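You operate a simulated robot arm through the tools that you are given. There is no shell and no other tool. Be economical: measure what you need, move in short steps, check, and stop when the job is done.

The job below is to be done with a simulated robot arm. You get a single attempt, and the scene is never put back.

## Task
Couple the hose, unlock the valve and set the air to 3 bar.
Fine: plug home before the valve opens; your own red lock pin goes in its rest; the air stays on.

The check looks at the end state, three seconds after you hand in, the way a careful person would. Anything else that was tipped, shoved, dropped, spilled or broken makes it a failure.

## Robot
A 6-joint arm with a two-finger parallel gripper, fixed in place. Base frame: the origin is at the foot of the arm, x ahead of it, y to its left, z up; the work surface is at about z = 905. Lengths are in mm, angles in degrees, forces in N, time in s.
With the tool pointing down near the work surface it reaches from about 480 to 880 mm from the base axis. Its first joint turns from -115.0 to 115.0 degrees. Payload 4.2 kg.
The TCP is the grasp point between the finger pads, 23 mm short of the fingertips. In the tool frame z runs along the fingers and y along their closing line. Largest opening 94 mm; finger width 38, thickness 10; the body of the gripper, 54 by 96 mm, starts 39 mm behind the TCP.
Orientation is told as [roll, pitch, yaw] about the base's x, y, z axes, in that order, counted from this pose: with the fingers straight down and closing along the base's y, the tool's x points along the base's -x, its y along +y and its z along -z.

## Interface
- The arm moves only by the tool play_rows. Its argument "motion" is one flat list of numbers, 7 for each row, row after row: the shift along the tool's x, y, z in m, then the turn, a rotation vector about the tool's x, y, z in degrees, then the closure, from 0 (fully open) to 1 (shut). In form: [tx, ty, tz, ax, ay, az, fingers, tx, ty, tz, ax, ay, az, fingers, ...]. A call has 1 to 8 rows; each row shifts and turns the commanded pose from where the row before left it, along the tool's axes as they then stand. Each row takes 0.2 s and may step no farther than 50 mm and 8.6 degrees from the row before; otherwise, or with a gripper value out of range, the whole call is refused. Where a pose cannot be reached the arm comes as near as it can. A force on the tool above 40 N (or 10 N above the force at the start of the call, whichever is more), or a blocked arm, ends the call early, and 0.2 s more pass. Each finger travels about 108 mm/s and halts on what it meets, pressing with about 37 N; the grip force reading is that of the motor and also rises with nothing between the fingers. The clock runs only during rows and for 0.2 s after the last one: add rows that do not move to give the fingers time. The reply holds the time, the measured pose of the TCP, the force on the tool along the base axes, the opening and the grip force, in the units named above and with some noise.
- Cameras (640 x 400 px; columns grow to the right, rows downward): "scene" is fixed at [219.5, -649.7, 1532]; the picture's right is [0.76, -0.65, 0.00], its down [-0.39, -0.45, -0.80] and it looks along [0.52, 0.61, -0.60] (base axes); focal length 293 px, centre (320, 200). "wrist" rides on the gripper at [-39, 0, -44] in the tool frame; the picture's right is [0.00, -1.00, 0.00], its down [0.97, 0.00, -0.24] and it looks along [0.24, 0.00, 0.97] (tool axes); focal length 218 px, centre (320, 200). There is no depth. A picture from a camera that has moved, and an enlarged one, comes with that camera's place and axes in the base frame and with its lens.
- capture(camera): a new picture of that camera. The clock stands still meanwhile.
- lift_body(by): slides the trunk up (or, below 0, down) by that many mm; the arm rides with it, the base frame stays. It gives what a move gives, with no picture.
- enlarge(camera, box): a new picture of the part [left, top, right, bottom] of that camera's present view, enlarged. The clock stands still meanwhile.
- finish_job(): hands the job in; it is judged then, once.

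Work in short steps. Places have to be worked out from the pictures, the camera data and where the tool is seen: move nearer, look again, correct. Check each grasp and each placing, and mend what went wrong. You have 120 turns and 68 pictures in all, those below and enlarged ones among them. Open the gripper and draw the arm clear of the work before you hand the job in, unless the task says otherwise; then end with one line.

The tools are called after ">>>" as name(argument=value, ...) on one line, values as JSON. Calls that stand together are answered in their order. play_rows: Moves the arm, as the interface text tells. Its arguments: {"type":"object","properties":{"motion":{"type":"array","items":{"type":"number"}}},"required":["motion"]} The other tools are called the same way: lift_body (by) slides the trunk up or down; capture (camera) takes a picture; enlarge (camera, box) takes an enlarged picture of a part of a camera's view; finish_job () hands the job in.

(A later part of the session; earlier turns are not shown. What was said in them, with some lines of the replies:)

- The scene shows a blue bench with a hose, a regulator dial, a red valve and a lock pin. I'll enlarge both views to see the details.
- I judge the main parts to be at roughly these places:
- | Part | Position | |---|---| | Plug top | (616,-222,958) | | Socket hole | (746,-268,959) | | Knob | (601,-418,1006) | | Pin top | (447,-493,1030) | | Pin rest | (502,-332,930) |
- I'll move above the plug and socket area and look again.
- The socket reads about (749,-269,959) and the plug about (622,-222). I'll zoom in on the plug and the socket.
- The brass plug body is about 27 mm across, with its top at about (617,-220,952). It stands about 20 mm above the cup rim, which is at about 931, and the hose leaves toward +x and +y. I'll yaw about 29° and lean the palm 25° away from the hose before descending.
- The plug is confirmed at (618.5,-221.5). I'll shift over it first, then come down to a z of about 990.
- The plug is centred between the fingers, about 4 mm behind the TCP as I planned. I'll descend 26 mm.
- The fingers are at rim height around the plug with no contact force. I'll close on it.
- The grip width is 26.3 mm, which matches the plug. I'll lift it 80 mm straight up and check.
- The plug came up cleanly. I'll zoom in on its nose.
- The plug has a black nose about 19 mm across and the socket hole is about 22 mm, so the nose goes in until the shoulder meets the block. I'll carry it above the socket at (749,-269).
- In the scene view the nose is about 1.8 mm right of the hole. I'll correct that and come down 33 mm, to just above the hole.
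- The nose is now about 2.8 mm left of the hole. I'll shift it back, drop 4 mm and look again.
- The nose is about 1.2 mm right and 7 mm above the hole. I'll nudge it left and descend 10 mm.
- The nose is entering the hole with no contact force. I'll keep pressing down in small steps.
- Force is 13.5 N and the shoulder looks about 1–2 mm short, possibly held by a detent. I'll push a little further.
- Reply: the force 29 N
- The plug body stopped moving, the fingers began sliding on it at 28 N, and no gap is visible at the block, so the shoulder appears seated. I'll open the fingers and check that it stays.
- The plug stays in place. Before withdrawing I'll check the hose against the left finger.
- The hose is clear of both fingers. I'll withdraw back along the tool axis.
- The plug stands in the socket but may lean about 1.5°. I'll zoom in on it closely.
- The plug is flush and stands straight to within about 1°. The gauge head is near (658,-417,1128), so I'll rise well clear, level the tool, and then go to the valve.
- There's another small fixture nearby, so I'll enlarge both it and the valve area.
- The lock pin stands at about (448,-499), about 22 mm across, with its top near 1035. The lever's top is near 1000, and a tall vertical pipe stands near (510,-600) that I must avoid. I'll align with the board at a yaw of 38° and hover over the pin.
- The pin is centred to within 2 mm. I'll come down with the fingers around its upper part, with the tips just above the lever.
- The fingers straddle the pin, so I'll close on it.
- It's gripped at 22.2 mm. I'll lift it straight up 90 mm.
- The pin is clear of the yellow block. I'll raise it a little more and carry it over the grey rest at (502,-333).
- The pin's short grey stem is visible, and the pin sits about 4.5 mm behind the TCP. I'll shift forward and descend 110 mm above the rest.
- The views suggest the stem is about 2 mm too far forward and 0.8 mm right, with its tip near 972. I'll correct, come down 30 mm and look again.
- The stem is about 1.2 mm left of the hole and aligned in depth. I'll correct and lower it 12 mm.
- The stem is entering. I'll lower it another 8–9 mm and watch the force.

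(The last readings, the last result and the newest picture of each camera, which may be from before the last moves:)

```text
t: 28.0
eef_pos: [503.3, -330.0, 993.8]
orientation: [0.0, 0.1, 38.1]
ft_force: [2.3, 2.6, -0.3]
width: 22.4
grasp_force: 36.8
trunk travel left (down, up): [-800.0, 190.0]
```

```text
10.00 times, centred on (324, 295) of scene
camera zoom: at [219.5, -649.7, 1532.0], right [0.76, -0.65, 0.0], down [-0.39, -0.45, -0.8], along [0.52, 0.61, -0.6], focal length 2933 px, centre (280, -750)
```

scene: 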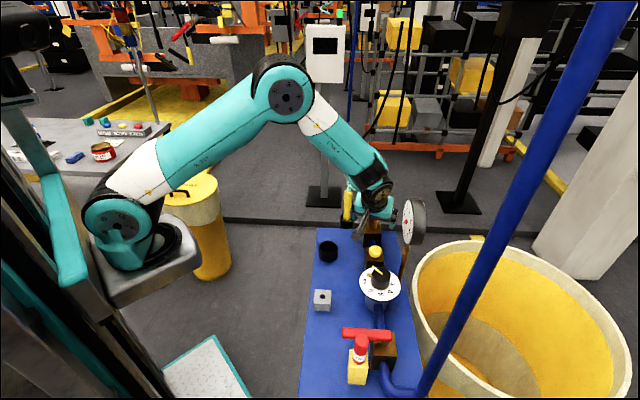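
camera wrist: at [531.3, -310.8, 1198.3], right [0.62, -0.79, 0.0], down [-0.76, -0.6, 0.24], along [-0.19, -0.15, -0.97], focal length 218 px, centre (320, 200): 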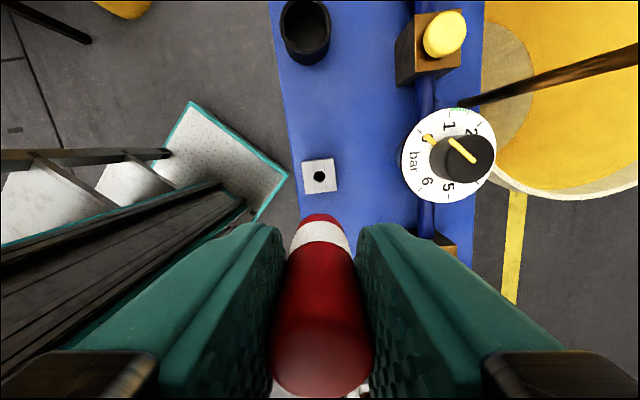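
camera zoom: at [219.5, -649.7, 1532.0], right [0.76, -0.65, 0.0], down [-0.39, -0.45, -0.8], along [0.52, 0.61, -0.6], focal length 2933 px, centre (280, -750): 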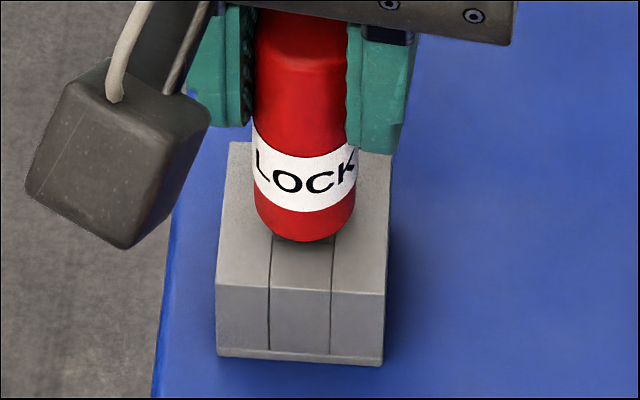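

It's nearly seated, with light side contact. I'll go 2 mm more and then release.

>>> play_rows(motion=[-0.0005, 0, 0.001, 0, 0, 0, 1, 0, 0, 0.001, 0, 0, 0, 1, 0, 0, 0, 0, 0, 0, 1])

```text
t: 28.8
eef_pos: [503.9, -331.9, 991.2]
orientation: [0.0, 0.0, 38.0]
ft_force: [1.3, 2.0, 0.1]
width: 22.3
grasp_force: 37.4
trunk travel left (down, up): [-800.0, 190.0]
```

Still no vertical contact, so I'll lower 1 mm at a time.

>>> play_rows(motion=[0, 0, 0.001, 0, 0, 0, 1, 0, 0, 0.001, 0, 0, 0, 1, 0, 0, 0, 0, 0, 0, 1])

>>> enlarge(camera="scene", box=[300, 275, 348, 315])

```text
t: 29.6
eef_pos: [504.9, -330.8, 989.3]
orientation: [0.0, 0.0, 37.9]
ft_force: [0.3, 0.5, 0.2]
width: 22.1
grasp_force: 37.2
trunk travel left (down, up): [-800.0, 190.0]
```

```text
10.00 times, centred on (324, 295) of scene
camera zoom: at [219.5, -649.7, 1532.0], right [0.76, -0.65, 0.0], down [-0.39, -0.45, -0.8], along [0.52, 0.61, -0.6], focal length 2933 px, centre (280, -750)
```

zoom: 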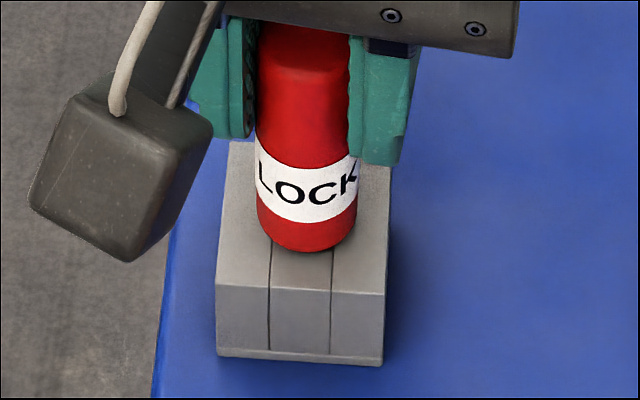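

The pin is effectively on the block. I'll lower 1 mm more, release, and back up.

>>> play_rows(motion=[0, 0, 0.001, 0, 0, 0, 1, 0, 0, 0, 0, 0, 0, 0.5, 0, 0, 0, 0, 0, 0, 0, 0, 0, 0, 0, 0, 0, 0, 0, 0, -0.03, 0, 0, 0, 0, 0, 0, -0.04, 0, 0, 0, 0, 0, 0, -0.04, 0, 0, 0, 0, 0, 0, 0, 0, 0, 0, 0])

>>> enlarge(camera="scene", box=[290, 240, 430, 390])

```text
t: 31.4
eef_pos: [504.1, -332.8, 1097.7]
orientation: [0.0, 0.0, 38.0]
ft_force: [-0.4, 1.1, 0.2]
width: 94.0
grasp_force: 0.1
trunk travel left (down, up): [-800.0, 190.0]
```

```text
2.67 times, centred on (360, 315) of scene
camera zoom: at [219.5, -649.7, 1532.0], right [0.76, -0.65, 0.0], down [-0.39, -0.45, -0.8], along [0.52, 0.61, -0.6], focal length 782 px, centre (213, -107)
```

zoom: 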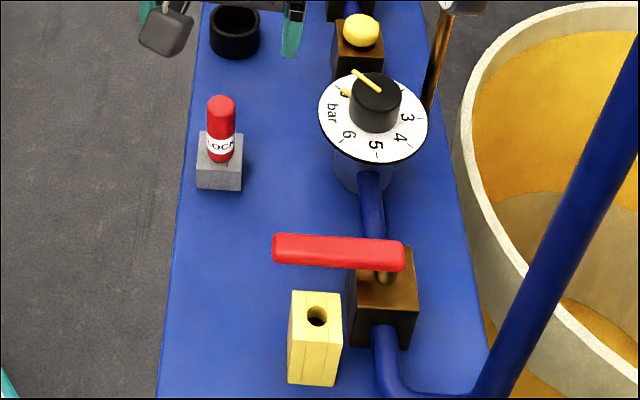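

The pin stands upright in its rest. The lever pivots near (501,-508), with its free end to the left. I'll close the fingers and come down on its knob side, to sweep it over the yellow block toward the foot end.

>>> play_rows(motion=[0.0246, -0.0254, 0, 0, 0, 0, 0.5, 0.0246, -0.0254, 0, 0, 0, 0, 1, 0.0246, -0.0254, 0, 0, 0, 0, 1, 0, 0, 0.03, 0, 0, 0, 1, 0, 0, 0.03, 0, 0, 0, 1, 0, 0, 0, 0, 0, 0, 1])

>>> enlarge(camera="scene", box=[290, 270, 430, 390])

>>> capture(camera="wrist")

```text
t: 32.8
eef_pos: [491.9, -435.3, 1039.9]
orientation: [0.0, 0.0, 38.0]
ft_force: [-0.1, -0.8, 0.5]
width: 0.2
grasp_force: 36.8
trunk travel left (down, up): [-800.0, 190.0]
```

```text
3.33 times, centred on (360, 330) of scene
camera zoom: at [219.5, -649.7, 1532.0], right [0.76, -0.65, 0.0], down [-0.39, -0.45, -0.8], along [0.52, 0.61, -0.6], focal length 978 px, centre (187, -233)
```

zoom: 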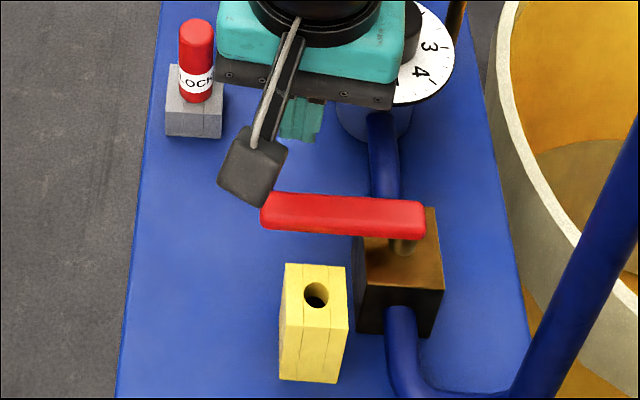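

```text
20 pictures are left
camera wrist: at [522.9, -412.4, 1083.1], right [0.62, -0.79, 0.0], down [-0.76, -0.6, 0.24], along [-0.19, -0.15, -0.97], focal length 218 px, centre (320, 200)
```

wrist: 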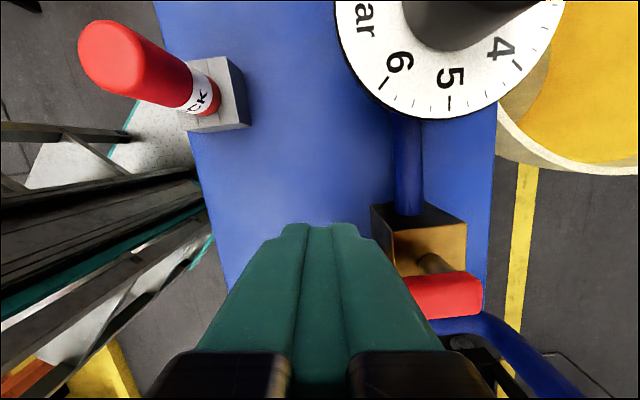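

The finger is about 6 mm off the lever's rear face. I'll lower to bar height and start the sweep gently.

>>> play_rows(motion=[0, 0, 0.017, 0, 0, 0, 1, 0, 0, 0.016, 0, 0, 0, 1, 0.01, 0.001, 0, 0, 0, 0, 1, 0.0107, 0.0009, 0, 0, 0, 0, 1, 0, 0, 0, 0, 0, 0, 1])

```text
t: 34.0
eef_pos: [475.3, -446.6, 1003.9]
orientation: [-0.1, 0.0, 38.0]
ft_force: [0.1, -0.5, -0.8]
width: 0.0
grasp_force: 36.8
trunk travel left (down, up): [-800.0, 190.0]
```

Force is still about zero. I'll continue the sweep and check.

>>> play_rows(motion=[0.0085, 0.0008, 0, 0, 0, 0, 1, 0.0086, 0.0008, 0, 0, 0, 0, 1, 0.009, -0.0019, 0, 0, 0, 0, 1, 0.009, -0.002, 0, 0, 0, 0, 1, 0, 0, 0, 0, 0, 0, 1])

>>> enlarge(camera="scene", box=[290, 270, 430, 390])

```text
t: 35.2
eef_pos: [449.5, -471.8, 1005.6]
orientation: [0.0, 0.0, 38.0]
ft_force: [-0.2, 0.8, 1.0]
width: 0.2
grasp_force: 36.8
trunk travel left (down, up): [-800.0, 190.0]
```

```text
3.33 times, centred on (360, 330) of scene
camera zoom: at [219.5, -649.7, 1532.0], right [0.76, -0.65, 0.0], down [-0.39, -0.45, -0.8], along [0.52, 0.61, -0.6], focal length 978 px, centre (187, -233)
```

zoom: 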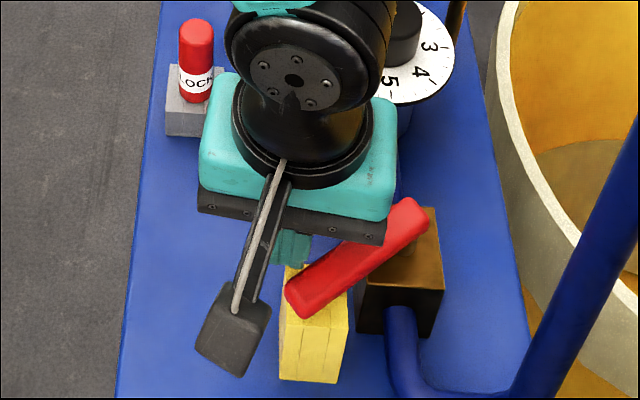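

The lever turns freely and is at about 45°. I'll carry on to 90°.

>>> play_rows(motion=[0.0085, -0.0048, 0, 0, 0, 0, 1, 0.0084, -0.0048, 0, 0, 0, 0, 1, 0.007, -0.0075, 0, 0, 0, 0, 1, 0.0067, -0.0077, 0, 0, 0, 0, 1, 0.0041, -0.0096, 0, 0, 0, 0, 1, 0.0041, -0.0097, 0, 0, 0, 0, 1, 0, 0, 0, 0, 0, 0, 1])

>>> enlarge(camera="scene", box=[290, 200, 450, 390])

```text
t: 36.8
eef_pos: [445.9, -529.8, 1005.2]
orientation: [-0.1, 0.0, 38.0]
ft_force: [0.4, -0.1, 0.1]
width: 0.0
grasp_force: 37.0
trunk travel left (down, up): [-800.0, 190.0]
```

```text
2.11 times, centred on (370, 295) of scene
camera zoom: at [219.5, -649.7, 1532.0], right [0.76, -0.65, 0.0], down [-0.39, -0.45, -0.8], along [0.52, 0.61, -0.6], focal length 618 px, centre (215, 0)
```

zoom: 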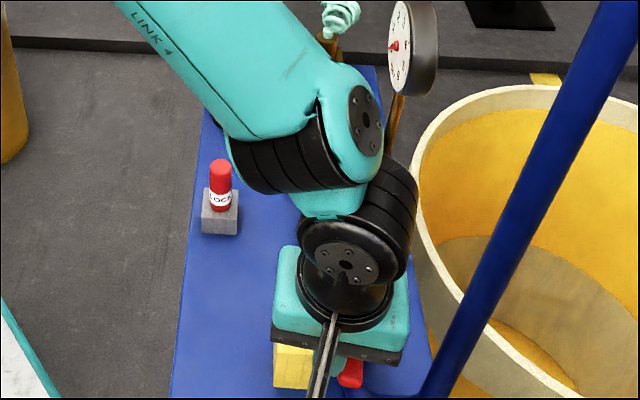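

The lever is near 90° with no resistance yet. I'll nudge it further to feel the end stop.

>>> play_rows(motion=[0, -0.003, 0, 0, 0, 0, 1, 0, -0.003, 0, 0, 0, 0, 1, 0, 0, 0, 0, 0, 0, 1])

```text
t: 37.6
eef_pos: [449.8, -535.8, 1005.0]
orientation: [0.0, 0.0, 38.1]
ft_force: [-0.5, -0.2, 0.4]
width: 0.0
grasp_force: 36.7
trunk travel left (down, up): [-800.0, 190.0]
```

There's still no stop. I'll back off along +l, rise, and look at the lever's angle.

>>> play_rows(motion=[0, 0.01, 0, 0, 0, 0, 1, 0, 0, -0.045, 0, 0, 0, 1, -0.01, 0.02, -0.04, 0, 0, 0, 1, -0.02, 0.03, -0.03, 0, 0, 0, 1, -0.02, 0.03, -0.03, 0, 0, 0, 1, 0, 0, 0, 0, 0, 0, 1])

>>> capture(camera="wrist")

```text
t: 39.0
eef_pos: [436.4, -434.3, 1149.3]
orientation: [0.0, 0.1, 38.1]
ft_force: [-0.1, 0.5, -0.6]
width: 0.0
grasp_force: 37.2
trunk travel left (down, up): [-800.0, 190.0]
```

```text
17 pictures are left
camera wrist: at [466.2, -411.5, 1192.6], right [0.62, -0.79, 0.0], down [-0.76, -0.6, 0.24], along [-0.19, -0.15, -0.97], focal length 218 px, centre (320, 200)
```

wrist: 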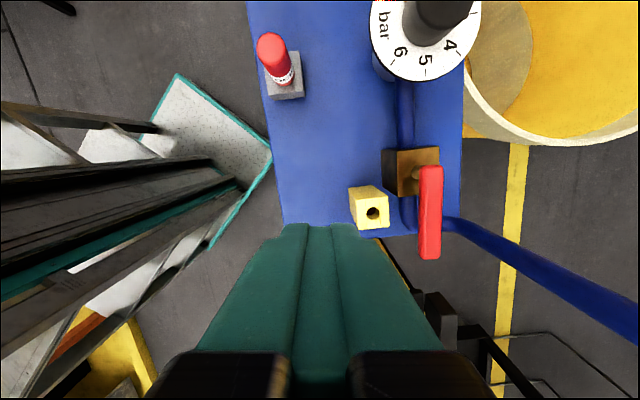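

The board's axis works out to about 45° azimuth, and the lever now lies along it, so the valve is open. I'll read the gauge and dial next.

>>> enlarge(camera="scene", box=[350, 190, 440, 310])

```text
3.33 times, centred on (395, 250) of scene
camera zoom: at [219.5, -649.7, 1532.0], right [0.76, -0.65, 0.0], down [-0.39, -0.45, -0.8], along [0.52, 0.61, -0.6], focal length 978 px, centre (70, 33)
```

zoom: 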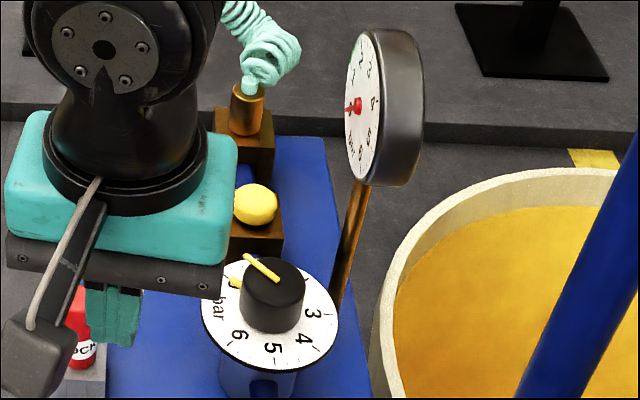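

The gauge reads 0 and the knob is near (603,-417), with the gauge head close behind it. I'll hover high over the knob with a yaw of 10° to measure both before turning.

>>> play_rows(motion=[0, 0, -0.041, 0, 0, 0, 1, 0, 0, -0.04, 0, 0, 0, 1, -0.033, -0.0204, 0, 0, 0, 0, 1, -0.033, -0.0204, 0, 0, 0, 0, 1, -0.033, -0.0204, 0, 0, 0, 0, 1, -0.033, -0.0204, 0, 0, 0, 0, 1])

>>> play_rows(motion=[0, 0, 0, 0, 0, 7, 0.5, 0, 0, 0, 0, 0, 7, 0, 0, 0, 0, 0, 0, 7, 0, 0, 0, 0, 0, 0, 7, 0, 0, 0, 0, 0, 0, 0, 0])

>>> capture(camera="wrist")

```text
t: 40.4
eef_pos: [589.9, -415.0, 1233.3]
orientation: [0.0, 0.0, 38.0]
ft_force: [-0.6, -0.9, -0.2]
width: 0.0
grasp_force: 37.6
trunk travel left (down, up): [-800.0, 190.0]
```

```text
t: 41.6
eef_pos: [589.2, -416.1, 1232.2]
orientation: [0.1, 0.0, 10.0]
ft_force: [0.0, 0.2, 0.3]
width: 94.1
grasp_force: 0.0
trunk travel left (down, up): [-800.0, 190.0]
```

```text
15 pictures are left
camera wrist: at [626.7, -410.0, 1276.5], right [0.17, -0.98, 0.0], down [-0.96, -0.17, 0.24], along [-0.24, -0.04, -0.97], focal length 218 px, centre (320, 200)
```

wrist: 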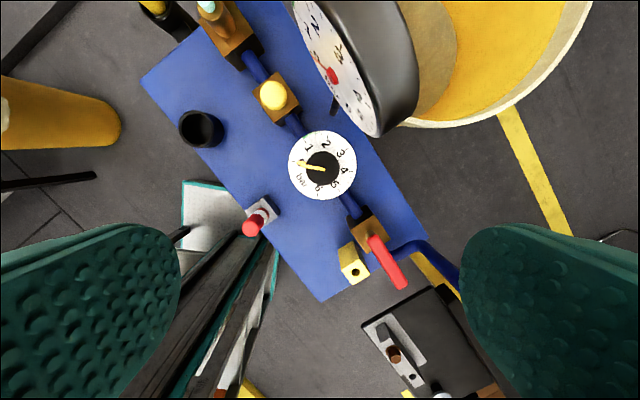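

The gauge's near rim comes within about 50 mm of the knob's axis, so I'll need to lean the palm away from it. First I'll zoom in on the knob and its pointer.

>>> enlarge(camera="wrist", box=[272, 120, 372, 210])

>>> enlarge(camera="scene", box=[355, 255, 405, 305])

```text
4.44 times, centred on (322, 165) of wrist
camera zoom: at [626.7, -410.0, 1276.5], right [0.17, -0.98, 0.0], down [-0.96, -0.17, 0.24], along [-0.24, -0.04, -0.97], focal length 970 px, centre (311, 356)
```

zoom: 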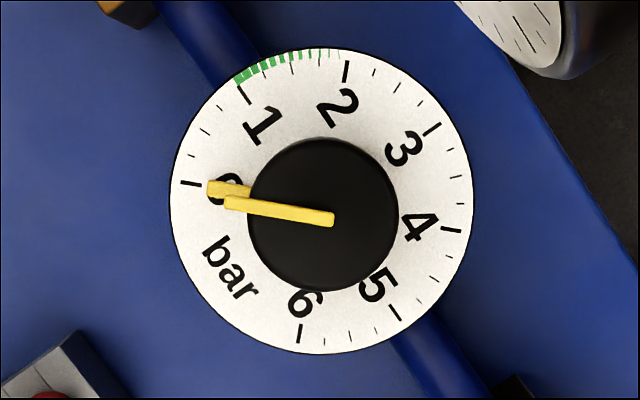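

```text
8.00 times, centred on (380, 280) of scene
camera zoom: at [219.5, -649.7, 1532.0], right [0.76, -0.65, 0.0], down [-0.39, -0.45, -0.8], along [0.52, 0.61, -0.6], focal length 2347 px, centre (-160, -440)
```

zoom: 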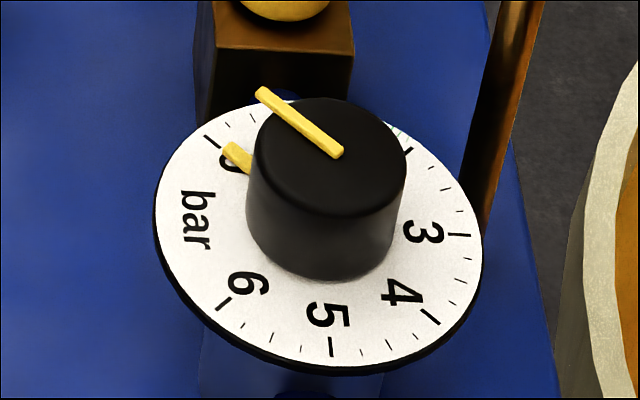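

The pointer overhangs the knob, so the fingers must straddle it with the pointer on the tool's back side. I'll yaw to -35° and lean the palm 17° away from the gauge, then descend.

>>> play_rows(motion=[0, 0, 0, 0, 0, 7.5, 0, 0, 0, 0, 0, 0, 7.5, 0, 0, 0, 0, 0, 0, 7.5, 0, 0, 0, 0, 0, 0, 7.5, 0, 0, 0, 0, 0, 0, 7.5, 0, 0, 0, 0, 0, 0, 7.5, 0, 0, 0, 0, 0, -8.5, 0, 0, 0, 0, 0, 0, -8.5, 0, 0])

```text
t: 43.4
eef_pos: [590.0, -415.5, 1231.8]
orientation: [0.0, -17.0, -35.0]
ft_force: [-0.4, 0.3, -0.6]
width: 94.1
grasp_force: 0.1
trunk travel left (down, up): [-800.0, 190.0]
```

I'll come down to about z = 1060 over the knob and look.

>>> play_rows(motion=[-0.0173, 0.0045, 0.0053, 0, 0, 0, 0, 0.0126, 0, 0.0411, 0, 0, 0, 0, 0.0126, 0, 0.0411, 0, 0, 0, 0, 0.0125, 0, 0.0411, 0, 0, 0, 0, 0.0125, 0, 0.041, 0, 0, 0, 0, 0, 0, 0, 0, 0, 0, 0])

>>> capture(camera="wrist")

>>> enlarge(camera="scene", box=[330, 180, 450, 310])

```text
t: 44.8
eef_pos: [606.5, -421.9, 1059.0]
orientation: [0.0, -17.0, -34.9]
ft_force: [0.4, -0.2, -0.3]
width: 94.1
grasp_force: 0.0
trunk travel left (down, up): [-800.0, 190.0]
```

```text
12 pictures are left
camera wrist: at [625.8, -435.4, 1113.1], right [-0.57, -0.82, 0.0], down [-0.82, 0.57, -0.05], along [0.04, -0.03, -1.0], focal length 218 px, centre (320, 200)
```

wrist: 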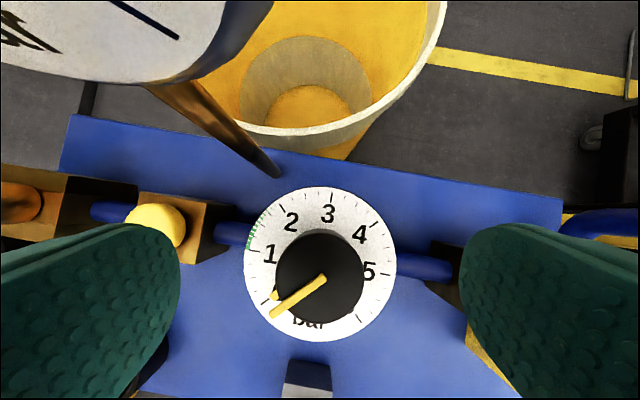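

```text
3.08 times, centred on (390, 245) of scene
camera zoom: at [219.5, -649.7, 1532.0], right [0.76, -0.65, 0.0], down [-0.39, -0.45, -0.8], along [0.52, 0.61, -0.6], focal length 902 px, centre (105, 62)
```

zoom: 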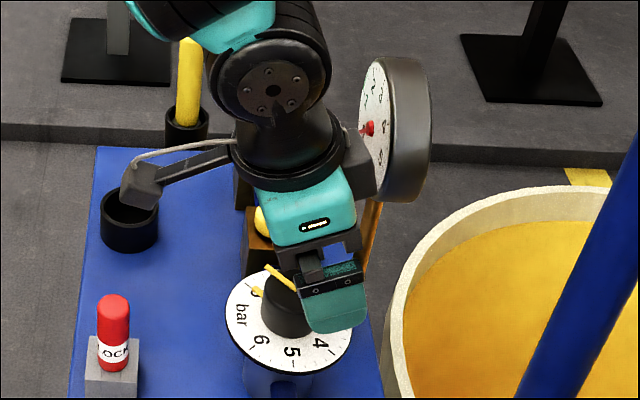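

The knob is centred between the fingers and the pointer is about 54° off the tool's back axis. The camera housing will drop below the gauge rim. I'll turn 5° more for pointer clearance and descend to grip height.

>>> play_rows(motion=[0, 0, 0, 1.46, 0, 4.78, 0, 0.0067, 0, 0.022, 0, 0, 0, 0, 0.0067, 0, 0.022, 0, 0, 0, 0, 0, 0, 0, 0, 0, 0, 0])

>>> capture(camera="wrist")

```text
t: 45.8
eef_pos: [607.7, -420.4, 1014.7]
orientation: [0.0, -17.0, -40.0]
ft_force: [0.7, 0.6, 0.4]
width: 94.2
grasp_force: 0.1
trunk travel left (down, up): [-800.0, 190.0]
```

```text
10 pictures are left
camera wrist: at [625.2, -436.7, 1067.7], right [-0.64, -0.77, 0.0], down [-0.77, 0.64, -0.05], along [0.04, -0.03, -1.0], focal length 218 px, centre (320, 200)
```

wrist: 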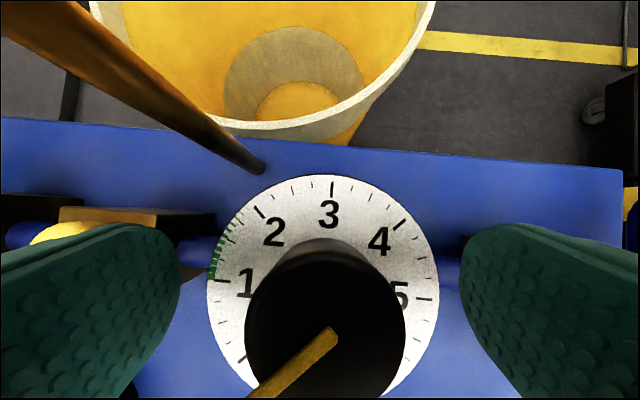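

The position looks right, so I'll close on the knob.

>>> play_rows(motion=[0, 0, 0, 0, 0, 0, 0.4, 0, 0, 0, 0, 0, 0, 1, 0, 0, 0, 0, 0, 0, 1, 0, 0, 0, 0, 0, 0, 1])

```text
t: 46.8
eef_pos: [606.2, -421.2, 1014.1]
orientation: [0.0, -17.0, -40.0]
ft_force: [-6.3, -5.5, -1.9]
width: 41.4
grasp_force: 45.0
trunk travel left (down, up): [-800.0, 190.0]
```

The knob is gripped at 41.4 mm. I'll turn it clockwise by 45° in six steps about its axis.

>>> play_rows(motion=[0, -0.00104, 0, 2.193, 0, 7.172, 1, 0, -0.00104, 0, 2.193, 0, 7.172, 1, 0, -0.00104, 0, 2.193, 0, 7.172, 1, 0, -0.00104, 0, 2.193, 0, 7.172, 1, 0, -0.00104, 0, 2.193, 0, 7.172, 1, 0, -0.00104, 0, 2.193, 0, 7.172, 1, 0, 0, 0, 0, 0, 0, 1])

>>> enlarge(camera="scene", box=[340, 190, 440, 310])

```text
t: 48.4
eef_pos: [602.6, -423.8, 1014.1]
orientation: [0.0, -17.0, -84.8]
ft_force: [7.2, 18.3, 5.1]
width: 41.7
grasp_force: 45.1
trunk travel left (down, up): [-800.0, 190.0]
```

```text
3.33 times, centred on (390, 250) of scene
camera zoom: at [219.5, -649.7, 1532.0], right [0.76, -0.65, 0.0], down [-0.39, -0.45, -0.8], along [0.52, 0.61, -0.6], focal length 978 px, centre (87, 33)
```

zoom: 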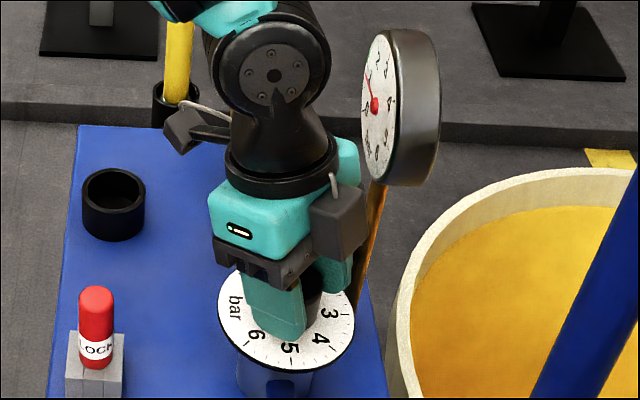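

The gauge needle is rising, at about 1 bar. I'll open part-way, slide back and swing the gripper around the knob to a yaw near 0 for a second bite.

>>> play_rows(motion=[0, 0, 0, 0, 0, 0, 0.15, 0, 0, 0, 0, 0, 0, 0.15, 0.0077, 0, -0.0023, 0, 0, 0, 0.15, 0.0077, 0, -0.0023, 0, 0, 0, 0.15, 0, -0.00117, 0, -2.456, 0, -8.033, 0.15, 0, -0.00117, 0, -2.456, 0, -8.033, 0.15, 0, -0.00117, 0, -2.456, 0, -8.033, 0.15, 0, -0.00117, 0, -2.456, 0, -8.033, 0.15])

>>> play_rows(motion=[0, -0.00117, 0, -2.456, 0, -8.033, 0.15, 0, -0.00117, 0, -2.456, 0, -8.033, 0.15, 0, -0.00117, 0, -2.456, 0, -8.033, 0.15, 0, -0.00117, 0, -2.456, 0, -8.033, 0.15, 0, -0.00117, 0, -2.456, 0, -8.033, 0.15, 0, -0.00117, 0, -2.456, 0, -8.033, 0.15, 0, 0, 0, 0, 0, 0, 0.15])

>>> capture(camera="wrist")

```text
t: 50.2
eef_pos: [596.4, -409.4, 1012.7]
orientation: [0.0, -17.0, -51.1]
ft_force: [0.1, -0.1, -0.2]
width: 80.1
grasp_force: 0.0
trunk travel left (down, up): [-800.0, 190.0]
```

```text
t: 51.8
eef_pos: [591.3, -415.6, 1012.0]
orientation: [0.1, -17.0, -0.7]
ft_force: [0.4, 0.5, -0.6]
width: 79.9
grasp_force: 0.2
trunk travel left (down, up): [-800.0, 190.0]
```

```text
8 pictures are left
camera wrist: at [615.0, -417.3, 1065.9], right [-0.01, -1.0, 0.0], down [-1.0, 0.01, -0.06], along [0.06, 0.0, -1.0], focal length 218 px, centre (320, 200)
```

wrist: 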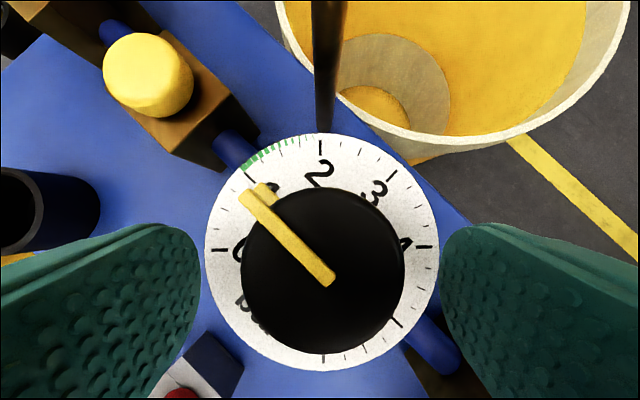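

The knob's pointer is at about 1 bar and I need about 88° more. I'll grip and turn 80° first, then check.

>>> play_rows(motion=[0, 0, 0, 0, 0, 0, 1, 0, 0, 0, 0, 0, 0, 1, 0, 0, 0, 0, 0, 0, 1, 0, 0.00111, 0, 2.339, 0, 7.65, 1, 0, 0.00111, 0, 2.339, 0, 7.65, 1, 0, 0.00111, 0, 2.339, 0, 7.65, 1, 0, 0.00111, 0, 2.339, 0, 7.65, 1, 0, 0.00111, 0, 2.339, 0, 7.65, 1])

>>> play_rows(motion=[0, 0.00111, 0, 2.339, 0, 7.65, 1, 0, 0.00111, 0, 2.339, 0, 7.65, 1, 0, 0.00111, 0, 2.339, 0, 7.65, 1, 0, 0.00111, 0, 2.339, 0, 7.65, 1, 0, 0.00111, 0, 2.339, 0, 7.65, 1, 0, 0, 0, 0, 0, 0, 1])

>>> enlarge(camera="scene", box=[385, 185, 445, 255])

```text
t: 53.6
eef_pos: [594.8, -410.8, 1012.3]
orientation: [0.2, -16.8, -41.1]
ft_force: [3.2, 3.1, -17.5]
width: 41.0
grasp_force: 45.5
trunk travel left (down, up): [-800.0, 190.0]
```

```text
t: 55.0
eef_pos: [600.4, -407.4, 1012.3]
orientation: [0.2, -16.9, -80.9]
ft_force: [18.4, 5.6, -15.6]
width: 40.9
grasp_force: 45.2
trunk travel left (down, up): [-800.0, 190.0]
```

```text
5.71 times, centred on (415, 220) of scene
camera zoom: at [219.5, -649.7, 1532.0], right [0.76, -0.65, 0.0], down [-0.39, -0.45, -0.8], along [0.52, 0.61, -0.6], focal length 1676 px, centre (-223, 86)
```

zoom: 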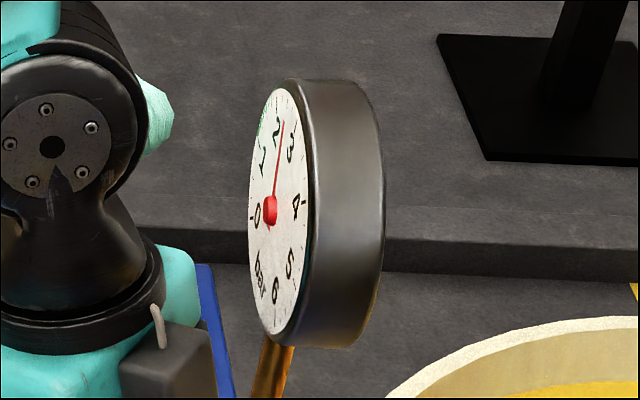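

The needle is around 2.5. I'll turn the remaining 8°, release, and look at the dial and pointer from the wrist.

>>> play_rows(motion=[0, 0.00111, 0, 2.339, 0, 7.65, 1, 0, 0, 0, 0, 0, 0, 1, 0, 0, 0, 0, 0, 0, 0.15, 0, 0, 0, 0, 0, 0, 0.15, 0, 0, 0, 0, 0, 0, 0.15])

>>> capture(camera="wrist")

```text
t: 56.2
eef_pos: [598.1, -408.6, 1012.7]
orientation: [0.1, -16.9, -89.0]
ft_force: [0.2, -1.0, -0.8]
width: 79.9
grasp_force: 0.1
trunk travel left (down, up): [-800.0, 190.0]
```

```text
6 pictures are left
camera wrist: at [598.2, -433.2, 1066.0], right [-1.0, -0.02, 0.0], down [-0.02, 1.0, -0.05], along [0.0, -0.05, -1.0], focal length 218 px, centre (320, 200)
```

wrist: 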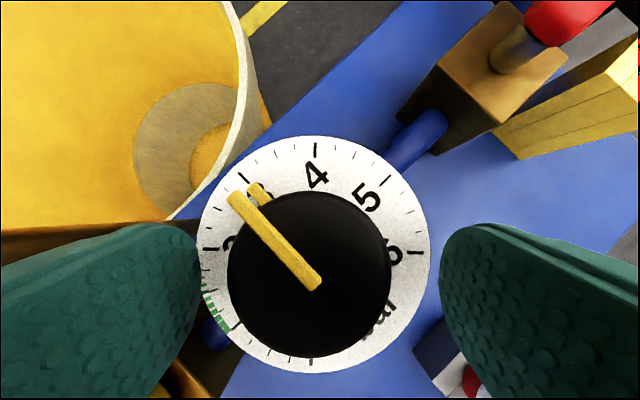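

The knob's pointer sits on the 3 mark, reading about 3.04. I'll check the gauge.

>>> enlarge(camera="scene", box=[398, 192, 430, 246])

>>> enlarge(camera="wrist", box=[190, 120, 440, 310])

```text
7.41 times, centred on (414, 219) of scene
camera zoom: at [219.5, -649.7, 1532.0], right [0.76, -0.65, 0.0], down [-0.39, -0.45, -0.8], along [0.52, 0.61, -0.6], focal length 2173 px, centre (-376, 59)
```

zoom: 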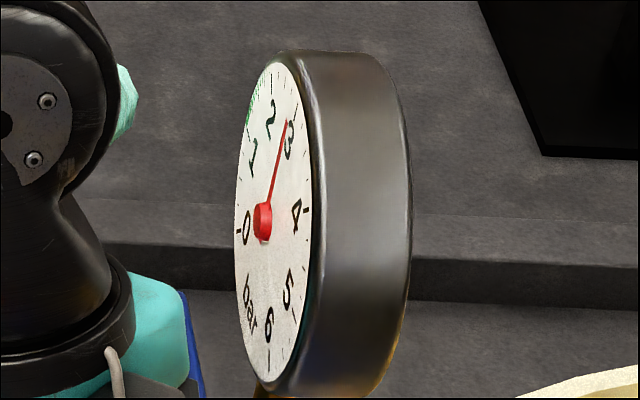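

```text
2.11 times, centred on (315, 215) of wrist
camera zoom: at [598.2, -433.2, 1066.0], right [-1.0, -0.02, 0.0], down [-0.02, 1.0, -0.05], along [0.0, -0.05, -1.0], focal length 460 px, centre (330, 168)
```

zoom: 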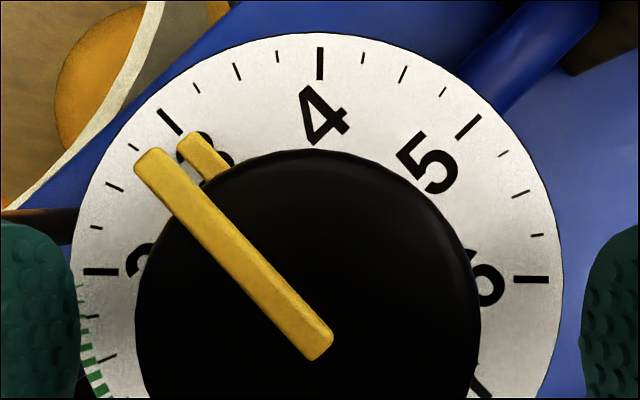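

The pointer is on 3.0 on the dial, and the gauge agrees at about 3. I'll retreat away from the gauge along +y and upward.

>>> play_rows(motion=[0.0181, 0, -0.0264, 0, 0, 0, 0.15, 0.0181, 0, -0.0264, 0, 0, 0, 0.15, 0.0181, 0, -0.0264, 0, 0, 0, 0.15, -0.0117, 0, -0.0383, 0, 0, 0, 0.15, -0.0117, 0, -0.0383, 0, 0, 0, 0, -0.0117, 0, -0.0383, 0, 0, 0, 0, -0.0117, 0, -0.0383, 0, 0, 0, 0, 0, 0, 0, 0, 0, 0, 0])

>>> capture(camera="scene")

```text
t: 58.0
eef_pos: [596.7, -332.9, 1233.8]
orientation: [0.1, -16.9, -89.1]
ft_force: [-0.4, 0.4, -0.5]
width: 94.3
grasp_force: 0.0
trunk travel left (down, up): [-800.0, 190.0]
```

```text
3 pictures are left
```

scene: 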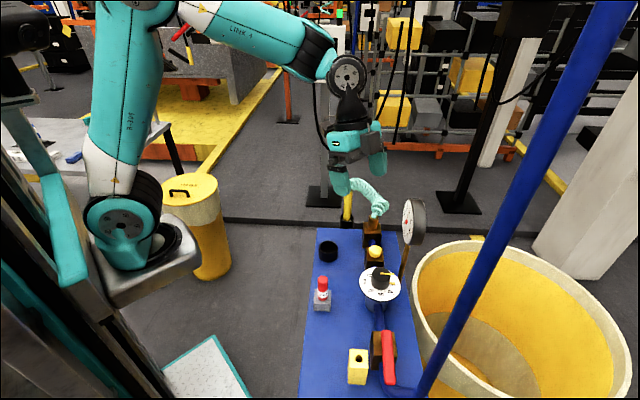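

All parts are in place. I'll take one last close look at the plug, gauge, knob and pin.

>>> enlarge(camera="scene", box=[340, 190, 430, 310])

>>> enlarge(camera="scene", box=[300, 270, 420, 395])

```text
3.33 times, centred on (385, 250) of scene
camera zoom: at [219.5, -649.7, 1532.0], right [0.76, -0.65, 0.0], down [-0.39, -0.45, -0.8], along [0.52, 0.61, -0.6], focal length 978 px, centre (103, 33)
```

zoom: 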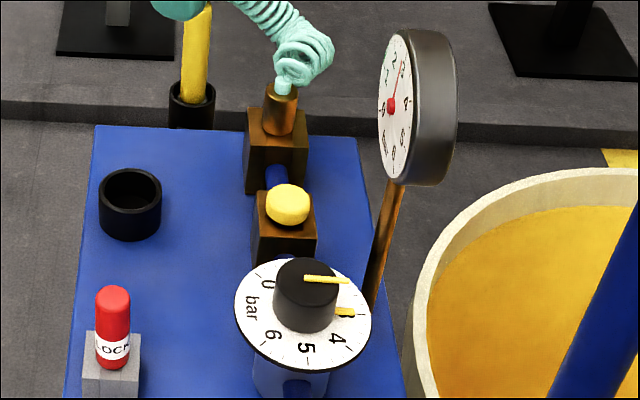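

```text
3.20 times, centred on (360, 332) of scene
camera zoom: at [219.5, -649.7, 1532.0], right [0.76, -0.65, 0.0], down [-0.39, -0.45, -0.8], along [0.52, 0.61, -0.6], focal length 939 px, centre (192, -224)
```

zoom: 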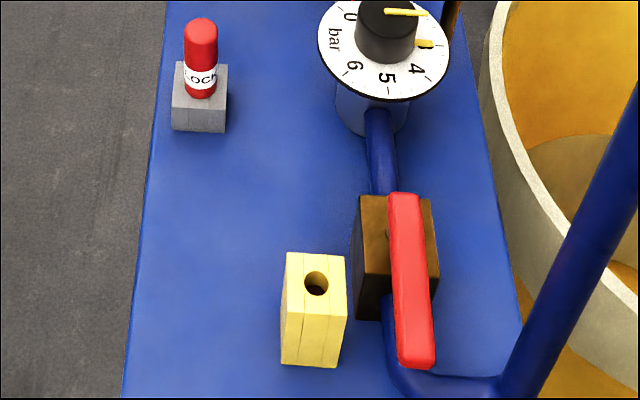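

The plug is seated, the pin is in its rest, the valve lever lies along the pipe, and the knob and gauge both read about 3. I'm handing in.

>>> finish_job()

```text
The job is handed in.
```

The hose is coupled with its plug home, the red lock pin is in its rest, the valve is open and the air is on at about 3 bar.
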